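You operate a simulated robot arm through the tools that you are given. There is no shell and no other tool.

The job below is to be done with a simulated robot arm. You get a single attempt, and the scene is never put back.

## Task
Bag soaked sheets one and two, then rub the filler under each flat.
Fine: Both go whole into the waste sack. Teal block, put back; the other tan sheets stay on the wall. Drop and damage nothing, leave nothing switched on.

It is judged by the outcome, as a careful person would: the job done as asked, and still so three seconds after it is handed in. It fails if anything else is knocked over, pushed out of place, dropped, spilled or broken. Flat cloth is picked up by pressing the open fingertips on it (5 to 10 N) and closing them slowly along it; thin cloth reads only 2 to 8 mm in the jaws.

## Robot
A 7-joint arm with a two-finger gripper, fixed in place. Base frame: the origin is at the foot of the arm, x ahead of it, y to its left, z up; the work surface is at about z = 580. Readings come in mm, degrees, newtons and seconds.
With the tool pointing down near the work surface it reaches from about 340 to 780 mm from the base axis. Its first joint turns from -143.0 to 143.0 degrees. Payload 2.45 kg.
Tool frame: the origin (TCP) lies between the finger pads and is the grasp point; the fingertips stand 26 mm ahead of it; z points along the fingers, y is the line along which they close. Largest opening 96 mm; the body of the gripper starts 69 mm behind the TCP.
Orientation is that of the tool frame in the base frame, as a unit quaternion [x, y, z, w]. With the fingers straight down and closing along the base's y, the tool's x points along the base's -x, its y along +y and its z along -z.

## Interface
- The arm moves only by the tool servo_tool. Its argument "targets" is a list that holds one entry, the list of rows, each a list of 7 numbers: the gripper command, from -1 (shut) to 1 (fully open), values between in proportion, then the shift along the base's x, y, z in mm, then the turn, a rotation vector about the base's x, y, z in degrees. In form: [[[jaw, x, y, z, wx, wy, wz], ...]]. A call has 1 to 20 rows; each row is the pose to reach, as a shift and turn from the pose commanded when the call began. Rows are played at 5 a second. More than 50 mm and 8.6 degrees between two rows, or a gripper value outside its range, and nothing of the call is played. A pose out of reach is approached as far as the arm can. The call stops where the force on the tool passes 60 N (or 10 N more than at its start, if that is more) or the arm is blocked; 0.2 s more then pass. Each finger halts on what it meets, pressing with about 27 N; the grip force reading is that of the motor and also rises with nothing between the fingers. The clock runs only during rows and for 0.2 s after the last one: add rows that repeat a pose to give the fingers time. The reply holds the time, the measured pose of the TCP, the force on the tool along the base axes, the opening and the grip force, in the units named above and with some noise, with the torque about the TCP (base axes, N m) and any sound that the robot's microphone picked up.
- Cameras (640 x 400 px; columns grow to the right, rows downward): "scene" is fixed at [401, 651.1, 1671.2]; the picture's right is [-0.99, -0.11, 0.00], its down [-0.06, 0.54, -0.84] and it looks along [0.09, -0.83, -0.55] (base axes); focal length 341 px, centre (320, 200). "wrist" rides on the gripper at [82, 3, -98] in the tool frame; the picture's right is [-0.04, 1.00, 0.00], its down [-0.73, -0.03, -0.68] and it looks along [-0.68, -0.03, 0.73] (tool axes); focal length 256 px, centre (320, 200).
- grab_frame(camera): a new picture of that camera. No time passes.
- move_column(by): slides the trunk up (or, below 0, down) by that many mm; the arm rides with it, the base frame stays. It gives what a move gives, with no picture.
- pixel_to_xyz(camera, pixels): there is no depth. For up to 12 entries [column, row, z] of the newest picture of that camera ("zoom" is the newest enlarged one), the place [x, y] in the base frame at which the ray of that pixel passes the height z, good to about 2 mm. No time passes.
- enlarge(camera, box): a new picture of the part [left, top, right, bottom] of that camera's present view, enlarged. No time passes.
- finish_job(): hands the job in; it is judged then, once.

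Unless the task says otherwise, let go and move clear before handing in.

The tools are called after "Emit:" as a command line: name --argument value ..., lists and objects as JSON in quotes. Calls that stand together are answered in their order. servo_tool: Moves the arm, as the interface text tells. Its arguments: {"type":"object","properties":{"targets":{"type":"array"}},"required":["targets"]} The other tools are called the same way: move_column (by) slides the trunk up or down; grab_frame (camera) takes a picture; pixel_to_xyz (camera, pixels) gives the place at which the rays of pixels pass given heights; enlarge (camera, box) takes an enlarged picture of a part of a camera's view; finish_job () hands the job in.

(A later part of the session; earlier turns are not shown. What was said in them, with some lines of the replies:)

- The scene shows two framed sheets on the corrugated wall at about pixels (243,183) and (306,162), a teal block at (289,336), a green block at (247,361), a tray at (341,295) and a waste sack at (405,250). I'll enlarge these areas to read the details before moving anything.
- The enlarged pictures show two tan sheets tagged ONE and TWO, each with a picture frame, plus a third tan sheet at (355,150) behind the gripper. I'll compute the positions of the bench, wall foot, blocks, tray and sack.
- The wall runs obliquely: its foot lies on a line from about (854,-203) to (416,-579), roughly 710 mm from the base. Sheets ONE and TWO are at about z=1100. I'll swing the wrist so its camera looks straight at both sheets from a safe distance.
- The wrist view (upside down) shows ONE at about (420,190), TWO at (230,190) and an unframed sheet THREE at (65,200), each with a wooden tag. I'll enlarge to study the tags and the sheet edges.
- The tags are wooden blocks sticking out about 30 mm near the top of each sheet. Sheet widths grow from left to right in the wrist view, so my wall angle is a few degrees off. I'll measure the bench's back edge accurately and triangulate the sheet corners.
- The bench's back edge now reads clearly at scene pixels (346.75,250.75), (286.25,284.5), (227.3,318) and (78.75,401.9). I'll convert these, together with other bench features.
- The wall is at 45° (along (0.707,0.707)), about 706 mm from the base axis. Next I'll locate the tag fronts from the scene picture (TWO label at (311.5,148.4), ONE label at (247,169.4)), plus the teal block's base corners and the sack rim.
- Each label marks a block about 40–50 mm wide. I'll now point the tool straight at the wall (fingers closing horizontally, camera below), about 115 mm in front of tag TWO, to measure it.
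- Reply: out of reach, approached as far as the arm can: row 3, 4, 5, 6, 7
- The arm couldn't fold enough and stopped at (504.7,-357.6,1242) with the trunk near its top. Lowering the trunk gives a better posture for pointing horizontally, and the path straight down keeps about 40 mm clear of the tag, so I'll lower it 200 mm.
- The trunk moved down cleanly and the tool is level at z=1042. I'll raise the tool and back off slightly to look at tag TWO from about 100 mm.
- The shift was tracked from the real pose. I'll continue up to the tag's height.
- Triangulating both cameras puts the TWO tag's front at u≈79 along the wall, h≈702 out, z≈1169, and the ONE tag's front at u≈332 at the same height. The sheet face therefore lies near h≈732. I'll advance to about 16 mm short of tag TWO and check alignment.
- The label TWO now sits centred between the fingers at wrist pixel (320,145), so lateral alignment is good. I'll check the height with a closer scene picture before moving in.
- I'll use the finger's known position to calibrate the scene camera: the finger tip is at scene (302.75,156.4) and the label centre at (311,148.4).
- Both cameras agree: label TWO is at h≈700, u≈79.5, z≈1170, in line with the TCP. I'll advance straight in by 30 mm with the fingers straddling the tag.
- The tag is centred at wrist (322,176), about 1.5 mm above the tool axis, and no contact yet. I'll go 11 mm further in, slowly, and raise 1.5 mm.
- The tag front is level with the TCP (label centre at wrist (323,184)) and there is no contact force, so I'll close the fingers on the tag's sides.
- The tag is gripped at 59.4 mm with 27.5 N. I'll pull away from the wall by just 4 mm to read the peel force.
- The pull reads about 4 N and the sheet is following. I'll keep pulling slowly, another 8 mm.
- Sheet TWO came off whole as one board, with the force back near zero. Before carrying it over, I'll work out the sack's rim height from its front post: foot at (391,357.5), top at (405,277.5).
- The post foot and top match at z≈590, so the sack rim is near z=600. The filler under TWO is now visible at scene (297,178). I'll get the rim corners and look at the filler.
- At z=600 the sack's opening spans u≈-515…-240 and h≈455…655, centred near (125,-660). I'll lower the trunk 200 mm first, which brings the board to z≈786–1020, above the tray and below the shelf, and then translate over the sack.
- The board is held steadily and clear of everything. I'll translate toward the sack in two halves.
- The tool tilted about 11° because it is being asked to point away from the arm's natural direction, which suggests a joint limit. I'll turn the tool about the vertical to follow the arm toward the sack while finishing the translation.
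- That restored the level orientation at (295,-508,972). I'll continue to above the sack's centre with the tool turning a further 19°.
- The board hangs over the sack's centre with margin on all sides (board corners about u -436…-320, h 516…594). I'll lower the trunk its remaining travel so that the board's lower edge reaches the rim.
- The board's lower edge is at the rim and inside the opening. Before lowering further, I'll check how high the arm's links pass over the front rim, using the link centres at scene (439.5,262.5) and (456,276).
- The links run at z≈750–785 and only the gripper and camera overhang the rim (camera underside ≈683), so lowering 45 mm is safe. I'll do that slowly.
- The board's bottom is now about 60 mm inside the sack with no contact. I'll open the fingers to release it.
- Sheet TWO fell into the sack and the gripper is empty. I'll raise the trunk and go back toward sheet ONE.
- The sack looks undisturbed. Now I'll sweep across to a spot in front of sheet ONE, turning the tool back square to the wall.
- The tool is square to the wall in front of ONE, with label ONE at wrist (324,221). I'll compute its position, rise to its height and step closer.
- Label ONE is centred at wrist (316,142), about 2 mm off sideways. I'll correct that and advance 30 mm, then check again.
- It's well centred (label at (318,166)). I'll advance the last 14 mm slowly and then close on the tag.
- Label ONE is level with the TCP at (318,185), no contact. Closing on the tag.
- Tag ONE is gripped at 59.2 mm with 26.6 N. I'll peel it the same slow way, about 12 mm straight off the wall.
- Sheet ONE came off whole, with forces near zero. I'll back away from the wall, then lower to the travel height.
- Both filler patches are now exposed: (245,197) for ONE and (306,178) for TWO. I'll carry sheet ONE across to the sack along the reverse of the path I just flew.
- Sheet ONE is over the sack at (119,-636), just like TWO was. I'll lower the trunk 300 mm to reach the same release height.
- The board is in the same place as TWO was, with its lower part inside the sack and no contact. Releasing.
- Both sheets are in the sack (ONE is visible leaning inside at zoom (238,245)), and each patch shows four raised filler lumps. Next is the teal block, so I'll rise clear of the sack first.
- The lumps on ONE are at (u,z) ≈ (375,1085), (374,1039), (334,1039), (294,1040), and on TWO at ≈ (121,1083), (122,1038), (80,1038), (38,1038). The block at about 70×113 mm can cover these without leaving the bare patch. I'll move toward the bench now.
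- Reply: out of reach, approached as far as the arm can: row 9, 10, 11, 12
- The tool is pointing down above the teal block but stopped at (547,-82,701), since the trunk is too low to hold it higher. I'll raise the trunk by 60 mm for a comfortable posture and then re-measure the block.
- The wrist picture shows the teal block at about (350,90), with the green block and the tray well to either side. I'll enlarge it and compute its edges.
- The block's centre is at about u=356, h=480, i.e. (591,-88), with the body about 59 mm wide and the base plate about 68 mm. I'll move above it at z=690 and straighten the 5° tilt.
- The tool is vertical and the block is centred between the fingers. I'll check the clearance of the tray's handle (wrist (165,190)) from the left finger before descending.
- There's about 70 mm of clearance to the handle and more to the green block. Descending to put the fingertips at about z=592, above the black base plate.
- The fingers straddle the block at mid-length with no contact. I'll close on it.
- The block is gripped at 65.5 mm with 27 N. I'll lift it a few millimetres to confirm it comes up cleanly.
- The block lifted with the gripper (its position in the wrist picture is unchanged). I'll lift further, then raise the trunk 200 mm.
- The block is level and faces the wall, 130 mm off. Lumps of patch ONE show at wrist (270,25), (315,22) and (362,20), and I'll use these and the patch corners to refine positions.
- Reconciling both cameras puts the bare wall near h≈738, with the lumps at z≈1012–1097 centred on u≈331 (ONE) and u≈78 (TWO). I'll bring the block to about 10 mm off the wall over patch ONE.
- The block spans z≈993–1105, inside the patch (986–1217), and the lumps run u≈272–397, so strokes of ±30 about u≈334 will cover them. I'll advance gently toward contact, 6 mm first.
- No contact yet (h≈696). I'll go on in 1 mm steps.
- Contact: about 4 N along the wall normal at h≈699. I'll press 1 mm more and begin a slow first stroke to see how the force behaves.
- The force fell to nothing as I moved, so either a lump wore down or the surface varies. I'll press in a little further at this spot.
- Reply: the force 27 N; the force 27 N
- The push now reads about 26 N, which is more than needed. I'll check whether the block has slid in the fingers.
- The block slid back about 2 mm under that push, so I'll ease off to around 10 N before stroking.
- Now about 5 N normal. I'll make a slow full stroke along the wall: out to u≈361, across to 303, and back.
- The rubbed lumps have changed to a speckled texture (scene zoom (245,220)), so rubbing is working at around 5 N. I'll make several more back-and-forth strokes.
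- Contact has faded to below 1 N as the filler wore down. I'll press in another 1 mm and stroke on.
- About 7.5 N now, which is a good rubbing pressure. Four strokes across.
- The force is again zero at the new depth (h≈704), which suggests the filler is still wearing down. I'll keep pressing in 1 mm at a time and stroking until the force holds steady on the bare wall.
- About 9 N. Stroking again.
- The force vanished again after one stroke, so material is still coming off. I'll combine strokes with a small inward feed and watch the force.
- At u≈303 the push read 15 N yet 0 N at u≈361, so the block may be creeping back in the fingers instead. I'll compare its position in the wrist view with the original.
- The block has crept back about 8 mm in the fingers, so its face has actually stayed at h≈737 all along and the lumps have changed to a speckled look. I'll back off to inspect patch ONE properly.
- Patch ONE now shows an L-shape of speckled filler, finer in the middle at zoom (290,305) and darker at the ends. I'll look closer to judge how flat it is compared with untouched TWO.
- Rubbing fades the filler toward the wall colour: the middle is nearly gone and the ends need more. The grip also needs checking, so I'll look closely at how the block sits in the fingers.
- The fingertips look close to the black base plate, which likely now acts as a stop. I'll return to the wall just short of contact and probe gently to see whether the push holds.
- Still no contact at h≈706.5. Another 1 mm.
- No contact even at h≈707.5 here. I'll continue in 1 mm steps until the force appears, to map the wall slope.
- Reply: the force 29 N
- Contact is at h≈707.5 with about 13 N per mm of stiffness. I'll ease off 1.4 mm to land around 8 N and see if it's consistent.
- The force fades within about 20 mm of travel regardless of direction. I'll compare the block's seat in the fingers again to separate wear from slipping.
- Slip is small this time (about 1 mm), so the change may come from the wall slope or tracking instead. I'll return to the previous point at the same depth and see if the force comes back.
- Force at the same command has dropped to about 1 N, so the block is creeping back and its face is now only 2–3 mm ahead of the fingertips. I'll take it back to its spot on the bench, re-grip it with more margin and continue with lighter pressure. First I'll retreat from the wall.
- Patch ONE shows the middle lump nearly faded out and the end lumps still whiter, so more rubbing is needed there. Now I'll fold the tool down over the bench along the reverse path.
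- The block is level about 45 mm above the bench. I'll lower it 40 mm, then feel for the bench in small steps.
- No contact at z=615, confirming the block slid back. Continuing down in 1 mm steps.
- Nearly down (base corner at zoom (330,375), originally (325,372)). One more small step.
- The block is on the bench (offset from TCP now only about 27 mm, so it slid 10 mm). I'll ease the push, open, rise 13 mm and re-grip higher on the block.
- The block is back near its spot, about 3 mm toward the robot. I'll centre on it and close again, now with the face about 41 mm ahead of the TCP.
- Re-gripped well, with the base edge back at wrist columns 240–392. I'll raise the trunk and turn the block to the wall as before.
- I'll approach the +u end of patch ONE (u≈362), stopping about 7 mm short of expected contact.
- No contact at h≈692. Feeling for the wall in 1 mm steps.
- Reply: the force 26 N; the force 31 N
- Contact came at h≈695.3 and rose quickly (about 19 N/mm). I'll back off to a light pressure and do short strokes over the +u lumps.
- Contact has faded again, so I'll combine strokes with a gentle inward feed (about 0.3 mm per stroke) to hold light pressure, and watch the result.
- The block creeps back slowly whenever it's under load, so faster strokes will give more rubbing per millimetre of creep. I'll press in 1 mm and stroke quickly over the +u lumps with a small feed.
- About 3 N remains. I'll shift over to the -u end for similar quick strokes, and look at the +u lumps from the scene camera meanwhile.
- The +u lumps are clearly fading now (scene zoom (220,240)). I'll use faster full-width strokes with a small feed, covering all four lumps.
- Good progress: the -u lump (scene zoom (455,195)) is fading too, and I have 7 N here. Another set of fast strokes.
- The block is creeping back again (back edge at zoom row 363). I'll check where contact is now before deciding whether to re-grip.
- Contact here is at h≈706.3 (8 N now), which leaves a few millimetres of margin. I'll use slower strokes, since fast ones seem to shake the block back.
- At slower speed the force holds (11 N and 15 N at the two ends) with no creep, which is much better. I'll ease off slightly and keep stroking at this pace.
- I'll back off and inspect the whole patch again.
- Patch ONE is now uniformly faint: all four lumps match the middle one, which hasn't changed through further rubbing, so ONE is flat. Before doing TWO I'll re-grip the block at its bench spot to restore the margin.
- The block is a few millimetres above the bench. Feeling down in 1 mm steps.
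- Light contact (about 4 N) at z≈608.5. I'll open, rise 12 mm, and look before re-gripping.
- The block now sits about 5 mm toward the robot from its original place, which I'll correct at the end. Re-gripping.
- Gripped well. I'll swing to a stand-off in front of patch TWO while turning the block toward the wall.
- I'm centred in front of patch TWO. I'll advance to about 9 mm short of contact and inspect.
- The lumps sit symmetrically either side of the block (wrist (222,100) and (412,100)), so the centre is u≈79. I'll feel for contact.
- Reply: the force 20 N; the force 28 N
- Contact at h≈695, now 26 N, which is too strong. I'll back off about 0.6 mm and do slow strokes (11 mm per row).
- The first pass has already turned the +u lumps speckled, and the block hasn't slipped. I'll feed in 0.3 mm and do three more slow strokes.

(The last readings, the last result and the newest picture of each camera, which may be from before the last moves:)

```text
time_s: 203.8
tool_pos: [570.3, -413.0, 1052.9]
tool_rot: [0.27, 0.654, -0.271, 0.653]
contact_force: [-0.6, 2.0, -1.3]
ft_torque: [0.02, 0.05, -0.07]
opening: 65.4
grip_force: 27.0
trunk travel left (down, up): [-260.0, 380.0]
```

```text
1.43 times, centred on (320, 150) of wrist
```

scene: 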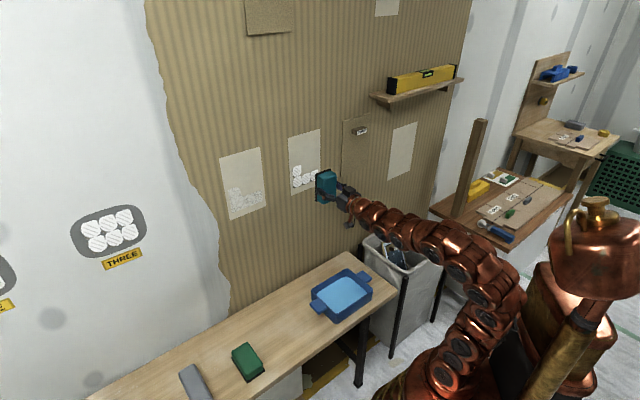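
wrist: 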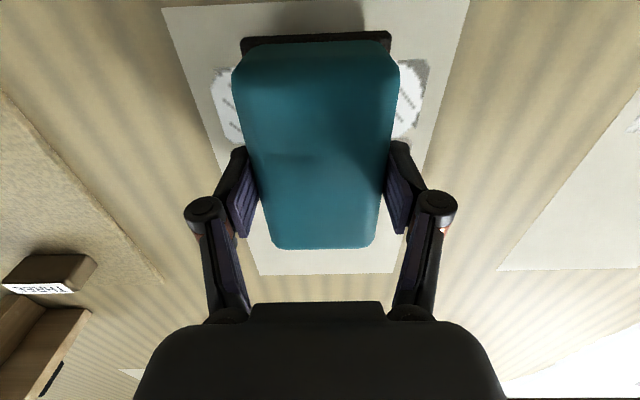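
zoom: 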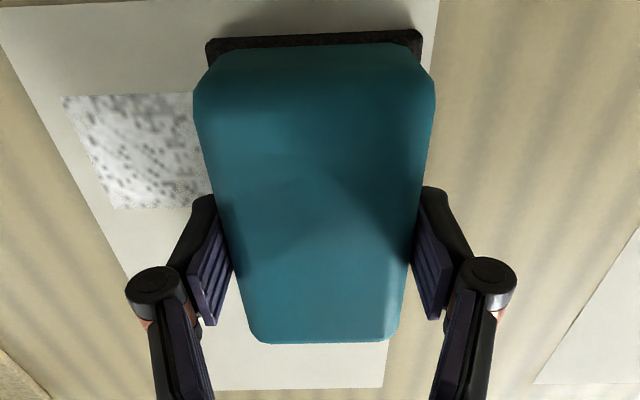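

Pressure held between 2 and 9 N with almost no slip. Continuing with slow strokes and tiny feeds.

Emit:
servo_tool --targets '[[[-1, 0.3, -0.3, 0, 0, 0, 0], [-1, -7.2, -7.8, 0, 0, 0, 0], [-1, -14.7, -15.3, 0, 0, 0, 0], [-1, -22.2, -22.8, 0, 0, 0, 0], [-1, -29.7, -30.3, 0, 0, 0, 0], [-1, -37.2, -37.8, 0, 0, 0, 0], [-1, -44.6, -45.4, 0, 0, 0, 0], [-1, -37, -38, 0, 0, 0, 0], [-1, -29.5, -30.5, 0, 0, 0, 0], [-1, -22, -23, 0, 0, 0, 0], [-1, -14.5, -15.5, 0, 0, 0, 0], [-1, -7, -8, 0, 0, 0, 0], [-1, 0.5, -0.5, 0, 0, 0, 0], [-1, -7, -8, 0, 0, 0, 0], [-1, -14.4, -15.6, 0, 0, 0, 0], [-1, -21.9, -23.1, 0, 0, 0, 0], [-1, -29.4, -30.6, 0, 0, 0, 0], [-1, -36.9, -38.1, 0, 0, 0, 0], [-1, -44.4, -45.6, 0, 0, 0, 0]]]'

Emit:
enlarge --camera "wrist" --box '[180, 10, 460, 290]'

Emit:
enlarge --camera "scene" --box '[285, 160, 325, 195]'

```text
time_s: 207.8
tool_pos: [528.2, -458.6, 1053.1]
tool_rot: [0.27, 0.653, -0.271, 0.653]
contact_force: [-1.9, 15.3, -0.8]
ft_torque: [0.19, -0.05, 0.73]
opening: 65.6
grip_force: 26.9
trunk travel left (down, up): [-260.0, 380.0]
```

```text
1.43 times, centred on (320, 150) of wrist
```

zoom: 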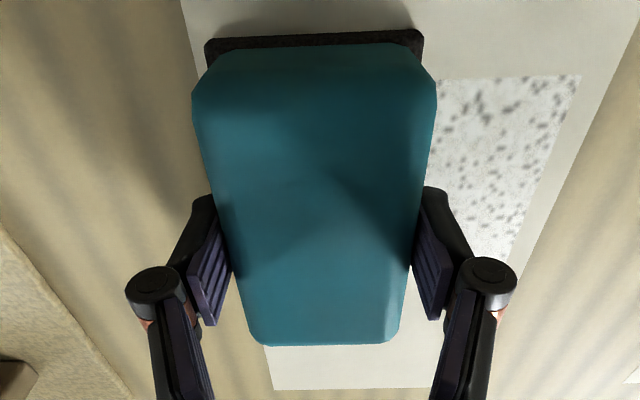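

```text
11.43 times, centred on (305, 178) of scene
```

zoom: 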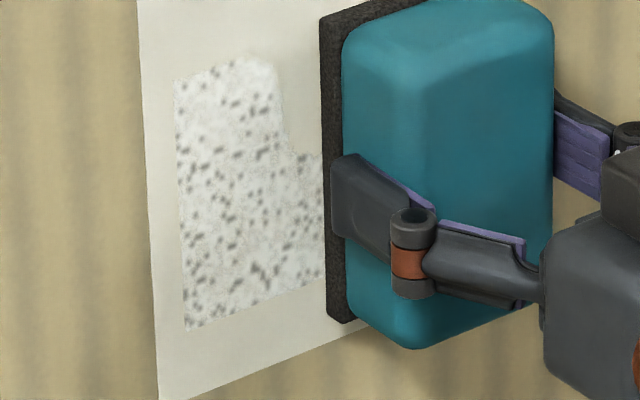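

Pressure is 12 N and the +u lumps are fading evenly. Three more slow strokes at this depth.

Emit:
servo_tool --targets '[[[-1, 7.5, 7.5, 0, 0, 0, 0], [-1, 15, 15, 0, 0, 0, 0], [-1, 22.5, 22.5, 0, 0, 0, 0], [-1, 30, 30, 0, 0, 0, 0], [-1, 37.5, 37.5, 0, 0, 0, 0], [-1, 45, 45, 0, 0, 0, 0], [-1, 37.5, 37.5, 0, 0, 0, 0], [-1, 30, 30, 0, 0, 0, 0], [-1, 22.5, 22.5, 0, 0, 0, 0], [-1, 15, 15, 0, 0, 0, 0], [-1, 7.5, 7.5, 0, 0, 0, 0], [-1, 0.1, -0.1, 0, 0, 0, 0], [-1, 7.6, 7.4, 0, 0, 0, 0], [-1, 15.1, 14.9, 0, 0, 0, 0], [-1, 22.6, 22.4, 0, 0, 0, 0], [-1, 30.1, 29.9, 0, 0, 0, 0], [-1, 37.6, 37.4, 0, 0, 0, 0], [-1, 45.1, 44.9, 0, 0, 0, 0]]]'

Emit:
enlarge --camera "wrist" --box '[180, 10, 460, 290]'

Emit:
enlarge --camera "scene" --box '[285, 160, 325, 195]'

```text
time_s: 211.7
tool_pos: [570.9, -414.6, 1052.4]
tool_rot: [0.271, 0.653, -0.271, 0.653]
contact_force: [-11.7, 2.5, -1.2]
ft_torque: [-0.08, 0.03, -0.36]
opening: 65.3
grip_force: 26.4
trunk travel left (down, up): [-260.0, 380.0]
```

```text
1.43 times, centred on (320, 150) of wrist
```

zoom: 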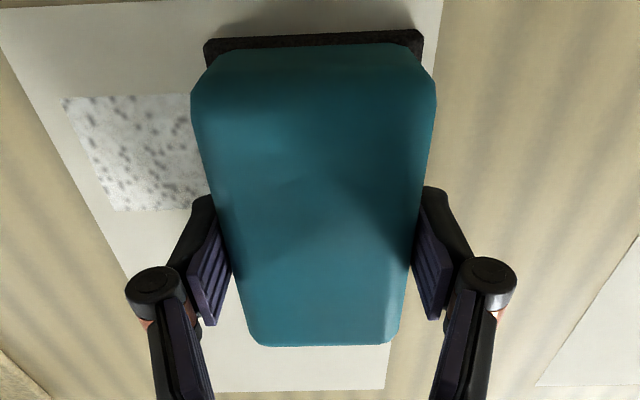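

```text
11.43 times, centred on (305, 178) of scene
```

zoom: 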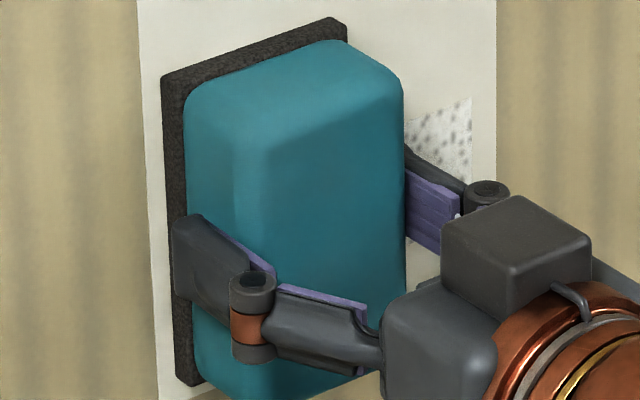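

Force still 10 N, no slip. Four more strokes, then I'll inspect.

Emit:
servo_tool --targets '[[[-1, -7.5, -7.5, 0, 0, 0, 0], [-1, -15, -15, 0, 0, 0, 0], [-1, -22.5, -22.5, 0, 0, 0, 0], [-1, -30, -30, 0, 0, 0, 0], [-1, -37.5, -37.5, 0, 0, 0, 0], [-1, -45, -45, 0, 0, 0, 0], [-1, -37.4, -37.6, 0, 0, 0, 0], [-1, -29.9, -30.1, 0, 0, 0, 0], [-1, -22.4, -22.6, 0, 0, 0, 0], [-1, -14.9, -15.1, 0, 0, 0, 0], [-1, -7.4, -7.6, 0, 0, 0, 0], [-1, 0.1, -0.1, 0, 0, 0, 0], [-1, -7.4, -7.6, 0, 0, 0, 0], [-1, -14.9, -15.1, 0, 0, 0, 0], [-1, -22.4, -22.6, 0, 0, 0, 0], [-1, -29.9, -30.1, 0, 0, 0, 0], [-1, -37.4, -37.6, 0, 0, 0, 0], [-1, -44.9, -45.1, 0, 0, 0, 0]]]'

Emit:
servo_tool --targets '[[[-1, 7.5, 7.5, 0, 0, 0, 0], [-1, 15, 15, 0, 0, 0, 0], [-1, 22.5, 22.5, 0, 0, 0, 0], [-1, 30, 30, 0, 0, 0, 0], [-1, 37.5, 37.5, 0, 0, 0, 0], [-1, 45, 45, 0, 0, 0, 0], [-1, 37.5, 37.5, 0, 0, 0, 0], [-1, 30, 30, 0, 0, 0, 0], [-1, 22.5, 22.5, 0, 0, 0, 0], [-1, 15, 15, 0, 0, 0, 0], [-1, 7.5, 7.5, 0, 0, 0, 0], [-1, 0.1, -0.1, 0, 0, 0, 0]]]'

Emit:
enlarge --camera "scene" --box '[285, 160, 325, 195]'

Emit:
enlarge --camera "wrist" --box '[180, 10, 460, 290]'

```text
time_s: 215.4
tool_pos: [526.3, -459.4, 1050.6]
tool_rot: [0.271, 0.653, -0.272, 0.653]
contact_force: [-0.4, 0.0, -1.5]
ft_torque: [0.0, -0.02, 0.02]
opening: 65.5
grip_force: 26.6
trunk travel left (down, up): [-260.0, 380.0]
```

```text
time_s: 218.1
tool_pos: [526.5, -458.7, 1052.7]
tool_rot: [0.27, 0.653, -0.271, 0.653]
contact_force: [-3.2, 21.4, -2.1]
ft_torque: [0.2, -0.05, 0.24]
opening: 65.3
grip_force: 26.9
trunk travel left (down, up): [-260.0, 380.0]
```

```text
11.43 times, centred on (305, 178) of scene
```

zoom: 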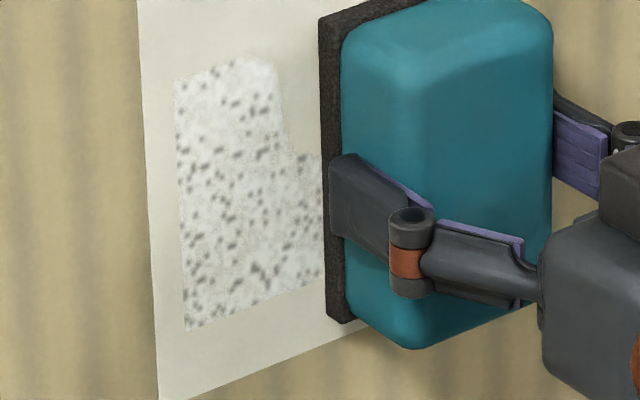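

```text
1.43 times, centred on (320, 150) of wrist
```

zoom: 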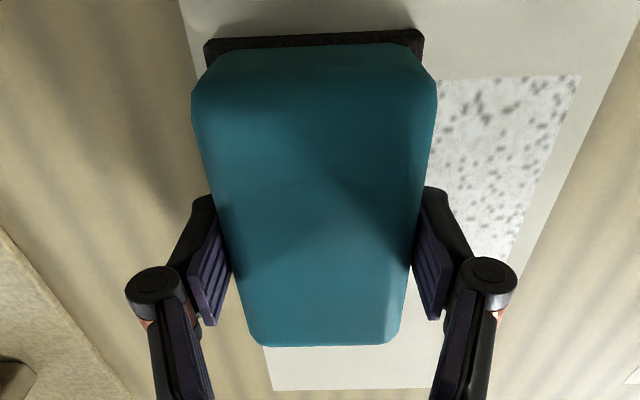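

The look is no longer changing on the +u side. I'll back off and inspect all of patch TWO.

Emit:
servo_tool --targets '[[[-1, -4, 4, 0, 0, 0, 0], [-1, -14, 14, 0, 0, 0, 0], [-1, -38, 28, 0, 0, 0, 0], [-1, -68, 34, 0, 0, 0, 0], [-1, -98, 30, 0, 0, 0, 0], [-1, -128, 20, 0, 0, 0, 0], [-1, -128, 20, 0, 0, 0, 0]]]'

Emit:
enlarge --camera "scene" --box '[285, 160, 325, 195]'

Emit:
enlarge --camera "scene" --box '[205, 120, 365, 235]'

Emit:
grab_frame --camera "wrist"

```text
time_s: 219.7
tool_pos: [397.8, -441.3, 1051.2]
tool_rot: [0.271, 0.653, -0.271, 0.654]
contact_force: [0.5, 0.1, -1.1]
ft_torque: [0.06, 0.0, 0.02]
opening: 65.4
grip_force: 27.3
trunk travel left (down, up): [-260.0, 380.0]
```

```text
11.43 times, centred on (305, 178) of scene
```

zoom: 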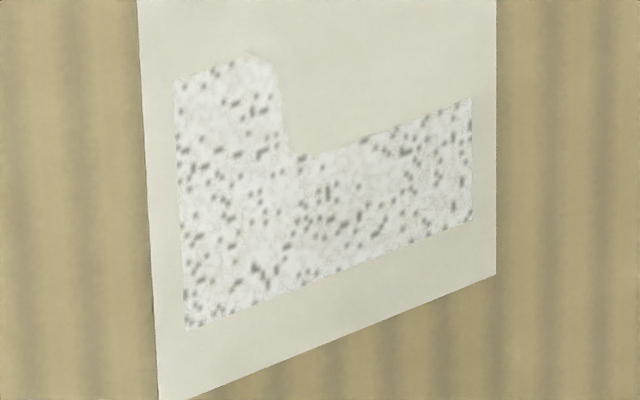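

```text
3.48 times, centred on (285, 178) of scene
```

zoom: 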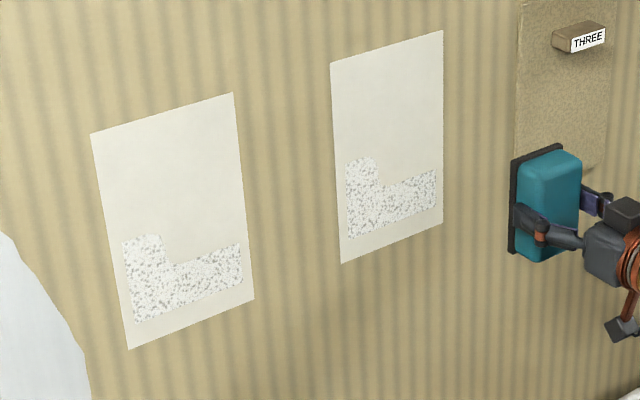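

```text
taken
```

wrist: 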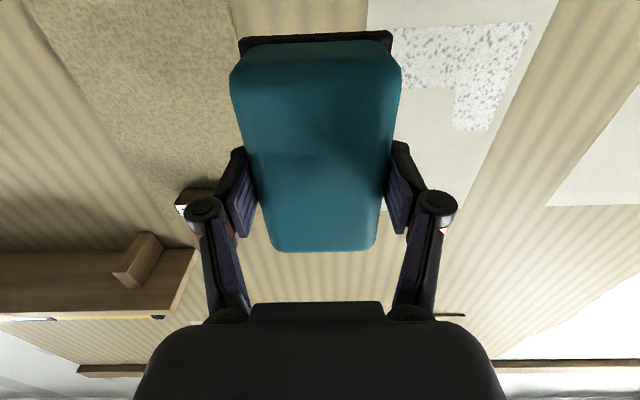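

Both patches now show the same uniformly faint, speckled L-shape. I'll zoom with the wrist camera to check for any remaining raised spots.

Emit:
enlarge --camera "wrist" --box '[380, 0, 560, 150]'

Emit:
enlarge --camera "scene" --box '[225, 180, 265, 215]'

```text
2.67 times, centred on (470, 75) of wrist
```

zoom: 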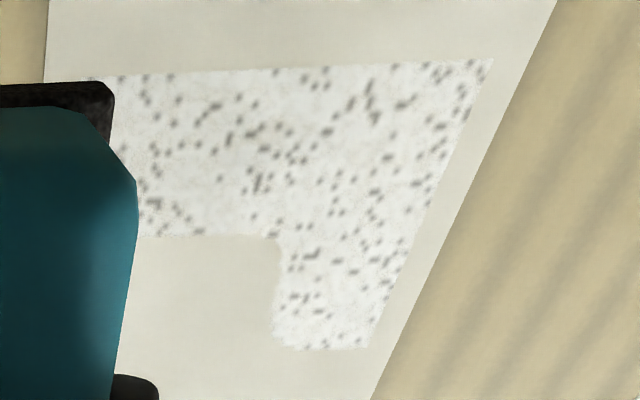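

```text
11.43 times, centred on (245, 198) of scene
```

zoom: 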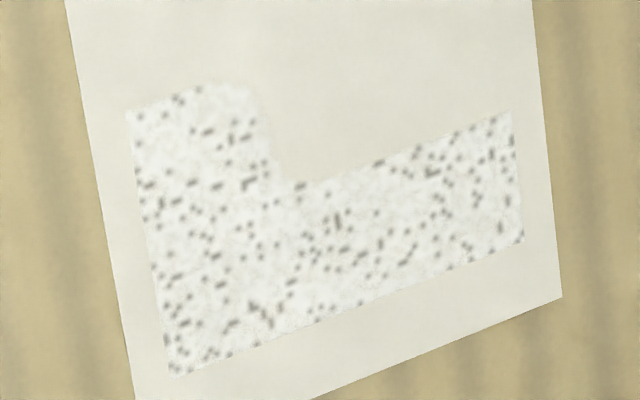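

The same speckle pattern appears on both patches and no longer changes, so the filler is rubbed flat under both. Now I'll take the block back to its place on the bench.

Emit:
servo_tool --targets '[[[-1, 4, 8, -3, 3, 3, 0], [-1, 16, 28, -12, 7.5, 7.5, 0], [-1, 31, 56, -26, 12.5, 12.5, 0], [-1, 47, 85, -41, 17.5, 17.5, 0], [-1, 63, 114, -57, 22.5, 22.5, 0], [-1, 79, 143, -73, 27.5, 27.5, 0], [-1, 95, 172, -89, 32.5, 32.5, 0], [-1, 111, 201, -105, 37.5, 37.5, 0], [-1, 127, 230, -121, 42.5, 42.5, 0], [-1, 143, 259, -137, 47.5, 47.5, 0], [-1, 159, 288, -153, 52.5, 52.5, 0], [-1, 175, 317, -169, 57.5, 57.5, 0], [-1, 188, 341, -183, 61.5, 61.5, 0], [-1, 194, 352.5, -190, 63.64, 63.64, 0], [-1, 194, 352.5, -190, 63.64, 63.64, 0]]]'

Emit:
move_column --by -200

Emit:
grab_frame --camera "wrist"

Emit:
enlarge --camera "scene" --box '[265, 300, 315, 360]'

```text
time_s: 222.8
tool_pos: [592.6, -87.8, 861.7]
tool_rot: [0.383, 0.924, 0.0, -0.002]
contact_force: [1.1, -0.5, -1.0]
ft_torque: [-0.02, -0.01, 0.0]
opening: 65.3
grip_force: 27.1
trunk travel left (down, up): [-260.0, 380.0]
```

```text
time_s: 225.0
tool_pos: [592.5, -87.2, 662.3]
tool_rot: [0.382, 0.924, 0.0, -0.001]
contact_force: [-0.2, -0.1, -1.9]
ft_torque: [-0.01, 0.01, -0.02]
opening: 65.4
grip_force: 26.8
trunk travel left (down, up): [-60.0, 580.0]
```

```text
taken
```

wrist: 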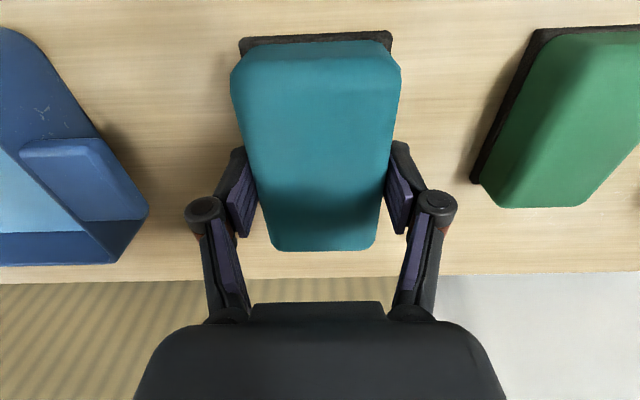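

```text
6.67 times, centred on (290, 330) of scene
```

zoom: 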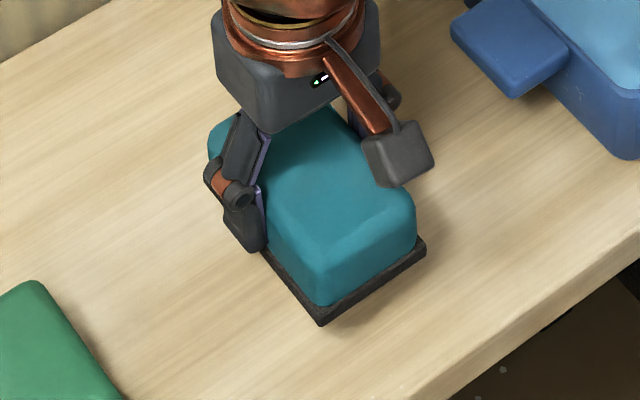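

The block is level over its spot with little slip this time. I'll lower to about 4 mm above the bench and compare its position with the original picture.

Emit:
servo_tool --targets '[[[-1, 0, 0, -10, 0, 0, 0], [-1, 0, 0, -20, 0, 0, 0], [-1, 0, 0, -29, 0, 0, 0], [-1, 0, 0, -35, 0, 0, 0], [-1, 0, 0, -38, 0, 0, 0], [-1, 0, 0, -38, 0, 0, 0]]]'

Emit:
enlarge --camera "scene" --box '[260, 300, 320, 360]'

```text
time_s: 226.4
tool_pos: [592.9, -87.3, 624.0]
tool_rot: [0.383, 0.924, 0.0, -0.001]
contact_force: [-0.2, -0.9, -1.5]
ft_torque: [0.0, -0.02, -0.02]
opening: 65.6
grip_force: 26.8
trunk travel left (down, up): [-60.0, 580.0]
```

```text
6.67 times, centred on (290, 330) of scene
```

zoom: 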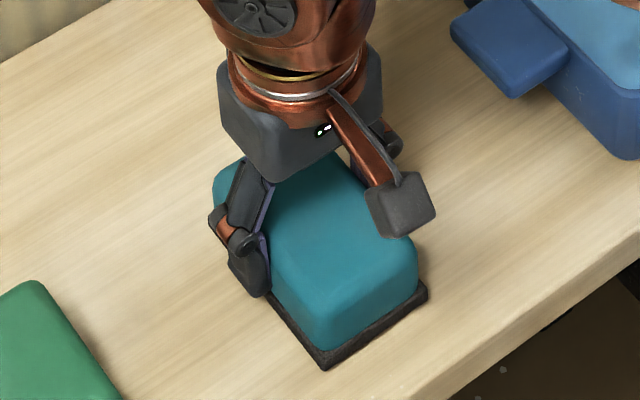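

Almost exactly on the original corner pixels (front corner (325,370), originally (325,372)). I'll nudge it 2 mm toward the wall and lower gently to contact.

Emit:
servo_tool --targets '[[[-1, 0.7, -0.7, 0, 0, 0, 0], [-1, 1.4, -1.4, -1, 0, 0, 0], [-1, 1.4, -1.4, -2, 0, 0, 0], [-1, 1.4, -1.4, -2, 0, 0, 0]]]'

Emit:
servo_tool --targets '[[[-1, 0, 0, -0.8, 0, 0, 0], [-1, 0, 0, -0.8, 0, 0, 0]]]'

Emit:
servo_tool --targets '[[[-1, 0, 0, -0.8, 0, 0, 0], [-1, 0, 0, -0.8, 0, 0, 0]]]'

```text
time_s: 227.4
tool_pos: [593.5, -88.1, 621.3]
tool_rot: [0.384, 0.923, 0.0, 0.0]
contact_force: [0.0, 1.1, -1.0]
ft_torque: [0.01, 0.0, 0.02]
opening: 65.5
grip_force: 26.6
trunk travel left (down, up): [-60.0, 580.0]
```

```text
time_s: 228.0
tool_pos: [594.1, -87.5, 619.9]
tool_rot: [0.383, 0.924, -0.001, -0.001]
contact_force: [0.9, 1.0, -2.1]
ft_torque: [0.04, -0.01, 0.02]
opening: 65.2
grip_force: 26.9
trunk travel left (down, up): [-60.0, 580.0]
```

```text
time_s: 228.6
tool_pos: [592.9, -88.8, 619.7]
tool_rot: [0.383, 0.924, -0.001, -0.001]
contact_force: [-0.1, 0.5, -1.4]
ft_torque: [0.01, -0.06, 0.0]
opening: 65.3
grip_force: 27.5
trunk travel left (down, up): [-60.0, 580.0]
```

Emit:
servo_tool --targets '[[[-1, 0, 0, -0.7, 0, 0, 0], [-1, 0, 0, -0.7, 0, 0, 0]]]'

Emit:
servo_tool --targets '[[[-1, 0, 0, -0.6, 0, 0, 0], [-1, 0, 0, -0.6, 0, 0, 0]]]'

```text
time_s: 229.2
tool_pos: [593.9, -88.5, 620.1]
tool_rot: [0.382, 0.924, -0.001, 0.0]
contact_force: [-0.4, -0.3, 0.4]
ft_torque: [-0.07, -0.01, -0.02]
opening: 65.2
grip_force: 27.1
trunk travel left (down, up): [-60.0, 580.0]
```

```text
time_s: 229.8
tool_pos: [593.5, -88.2, 620.1]
tool_rot: [0.383, 0.924, 0.0, 0.0]
contact_force: [1.3, -3.4, 10.0]
ft_torque: [-0.21, 0.15, 0.05]
opening: 65.3
grip_force: 27.0
trunk travel left (down, up): [-60.0, 580.0]
```

The block is resting on the bench (10 N). I'll ease off and open the fingers, then check its position.

Emit:
servo_tool --targets '[[[-1, 0, 0, 0.4, 0, 0, 0], [-0.2, 0, 0, 0.4, 0, 0, 0], [0.3, 0, 0, 0.4, 0, 0, 0], [0.6, 0, 0, 0.4, 0, 0, 0], [1, 0, 0, 0.4, 0, 0, 0], [1, 0, 0, 0.4, 0, 0, 0], [1, 0, 0, 0.4, 0, 0, 0]]]'

Emit:
servo_tool --targets '[[[1, 0, 0, 10, 0, 0, 0], [1, 0, 0, 25, 0, 0, 0], [1, 0, 0, 42, 0, 0, 0], [1, 0, 0, 60, 0, 0, 0], [1, 0, 0, 60, 0, 0, 0]]]'

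Emit:
enlarge --camera "scene" --box '[260, 300, 320, 360]'

Emit:
grab_frame --camera "wrist"

```text
time_s: 231.4
tool_pos: [594.1, -87.9, 620.5]
tool_rot: [0.382, 0.924, 0.0, -0.001]
contact_force: [-0.6, -1.0, -0.2]
ft_torque: [-0.01, -0.02, -0.01]
opening: 96.0
grip_force: 0.0
trunk travel left (down, up): [-60.0, 580.0]
```

```text
time_s: 232.6
tool_pos: [593.1, -86.7, 678.0]
tool_rot: [0.382, 0.924, -0.001, -0.001]
contact_force: [-0.1, -0.4, -0.7]
ft_torque: [-0.01, -0.01, -0.03]
opening: 95.9
grip_force: 0.2
trunk travel left (down, up): [-60.0, 580.0]
```

```text
6.67 times, centred on (290, 330) of scene
```

zoom: 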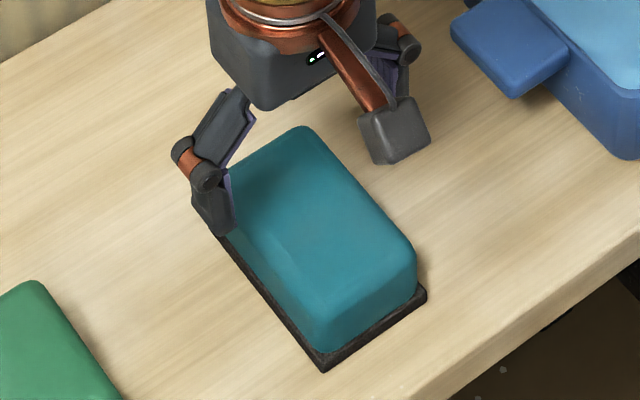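

```text
taken
```

wrist: 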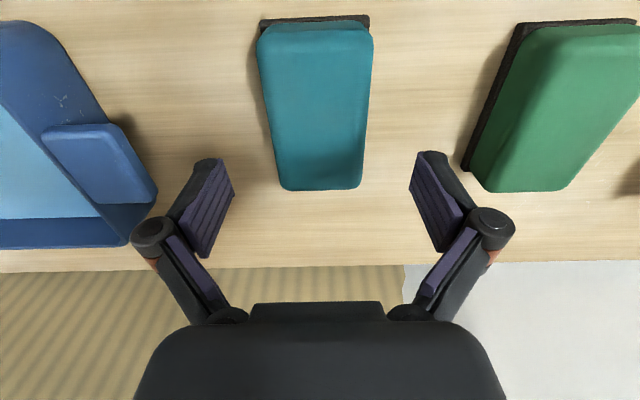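

The block is back within about 1.5 mm of its original place (corners (323,372) and (427,292), originally (325,372) and (430,293)). I'll move clear and take final pictures.

Emit:
move_column --by 250

Emit:
grab_frame --camera "scene"

Emit:
enlarge --camera "scene" --box '[200, 110, 380, 240]'

Emit:
enlarge --camera "scene" --box '[340, 190, 480, 300]'

Emit:
enlarge --camera "scene" --box '[285, 160, 325, 195]'

Emit:
enlarge --camera "scene" --box '[225, 180, 265, 215]'

```text
time_s: 235.2
tool_pos: [594.3, -85.7, 929.7]
tool_rot: [0.382, 0.924, -0.001, -0.001]
contact_force: [0.1, 0.7, -0.4]
ft_torque: [0.0, -0.01, 0.01]
opening: 96.0
grip_force: 0.1
trunk travel left (down, up): [-310.0, 330.0]
```

```text
taken
```

scene: 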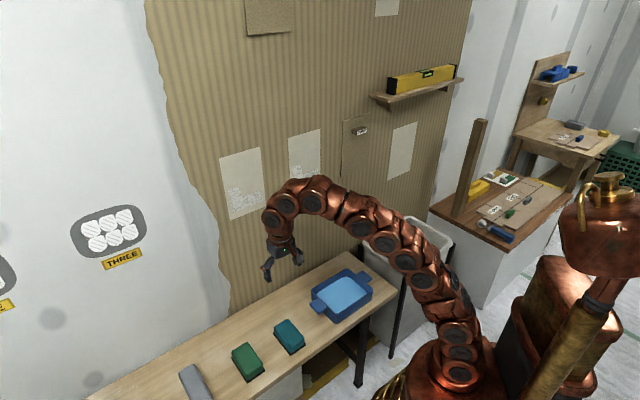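

```text
3.08 times, centred on (290, 175) of scene
```

zoom: 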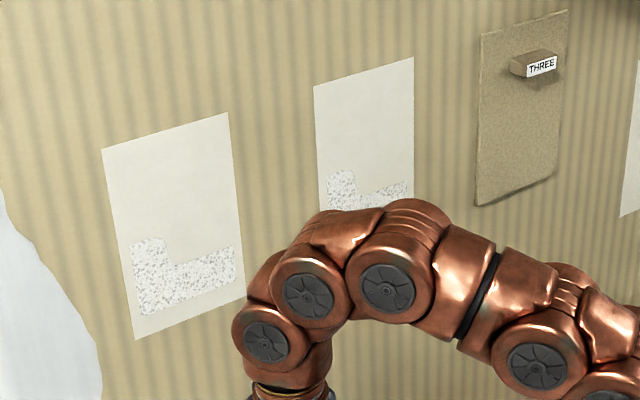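

```text
3.64 times, centred on (410, 245) of scene
```

zoom: 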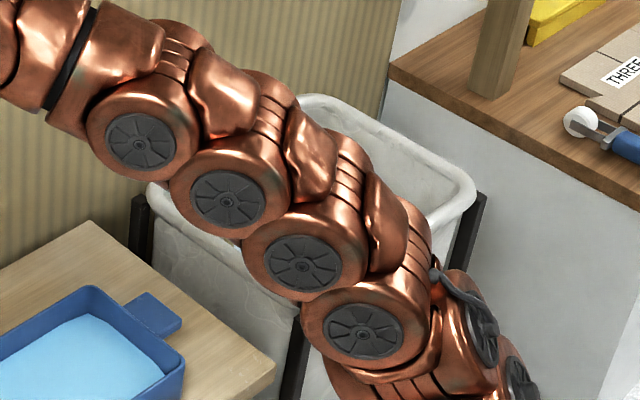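

```text
11.43 times, centred on (305, 178) of scene
```

zoom: 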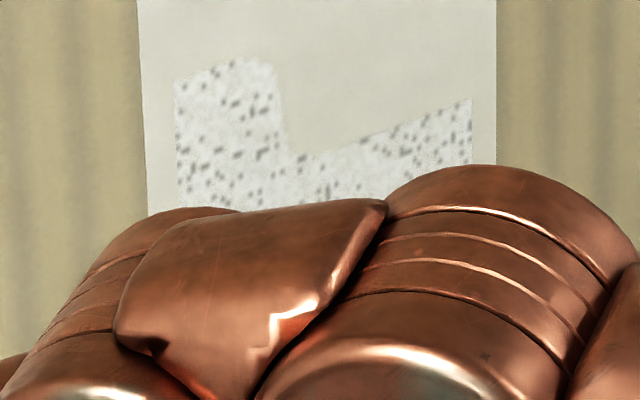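

```text
11.43 times, centred on (245, 198) of scene
```

zoom: 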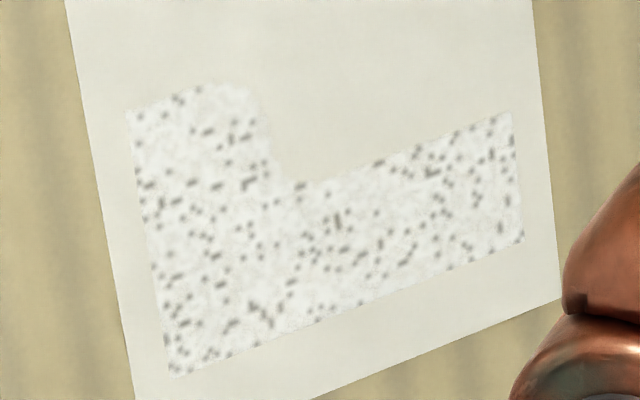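

The patches, bench items and sheet THREE all look right. The arm hides the sack, so I'll raise the trunk to check the sack before handing in.

Emit:
move_column --by 280

Emit:
grab_frame --camera "scene"

Emit:
enlarge --camera "scene" --box '[340, 190, 480, 300]'

Emit:
enlarge --camera "scene" --box '[160, 250, 400, 400]'

Emit:
enlarge --camera "scene" --box '[285, 160, 325, 195]'

```text
time_s: 238.0
tool_pos: [594.1, -86.6, 1208.4]
tool_rot: [0.383, 0.924, -0.001, 0.0]
contact_force: [-0.2, 0.5, -0.4]
ft_torque: [0.01, 0.02, -0.02]
opening: 95.9
grip_force: 0.0
trunk travel left (down, up): [-590.0, 50.0]
```

```text
taken
```

scene: 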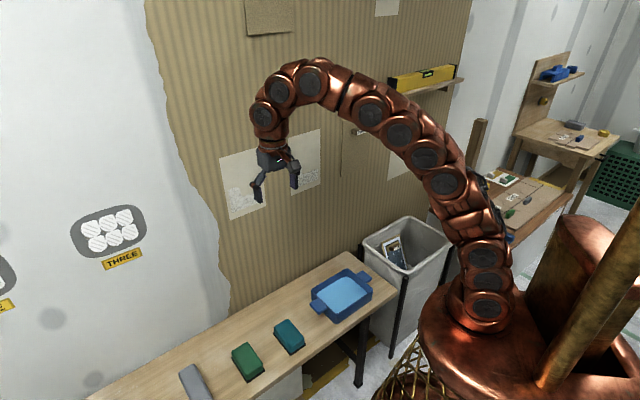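

```text
3.64 times, centred on (410, 245) of scene
```

zoom: 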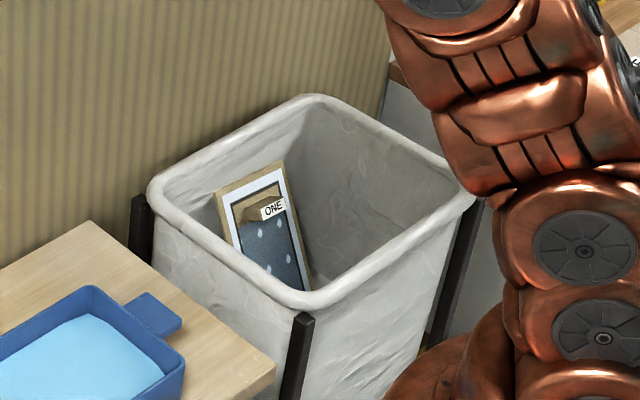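

```text
2.67 times, centred on (280, 325) of scene
```

zoom: 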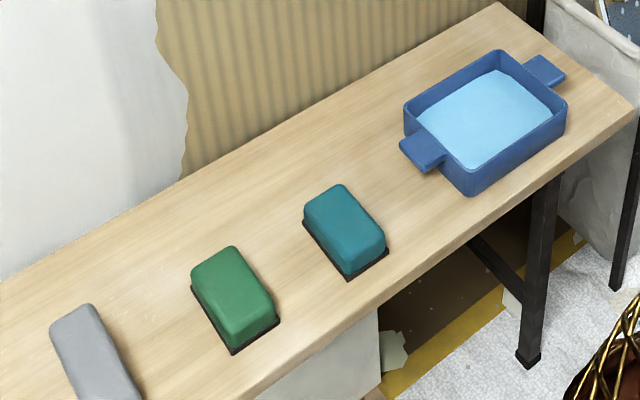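

```text
11.43 times, centred on (305, 178) of scene
```

zoom: 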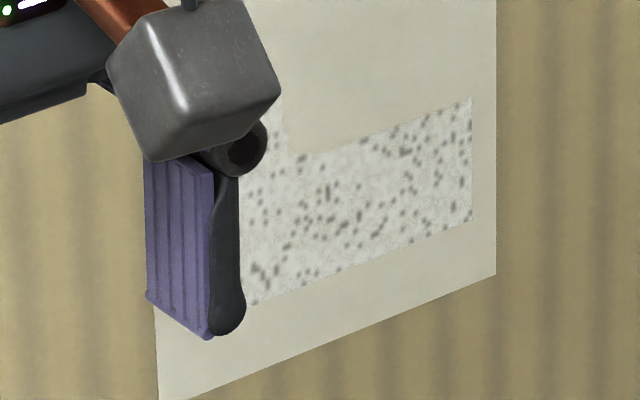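

Sheet ONE is visible leaning inside the sack, below the rim, and TWO went in before it. Both filler patches look evenly flat, the teal block is back in its place, and sheet THREE and the bench items are undisturbed. The gripper is empty and clear, so I'm handing the job in.

Emit:
finish_job

```text
The job is handed in.
```

I bagged soaked sheets one and two whole, rubbed the filler under both, and handed the job in. I haven't seen the judgement.

- **Sheets:** Both came off the wall without tearing and dropped into the waste sack. Sheet one is visible in the final picture, leaning inside below the rim. Sheet two went in first and can't be seen from the camera.
- **Filler:** All four lumps on each patch faded to the same even, speckled look, and further rubbing stopped changing it. I judged them flat from the pictures alone; nothing measured their height.
- **Teal block:** It crept backwards in the fingers under pressure, so I set it down on its spot and re-gripped it twice. It is now within about 1.5 mm of where it started.
- **Everything else:** The other tan sheets stayed on the wall and the bench items look undisturbed. Nothing was knocked over or switched on. The gripper is empty and clear.
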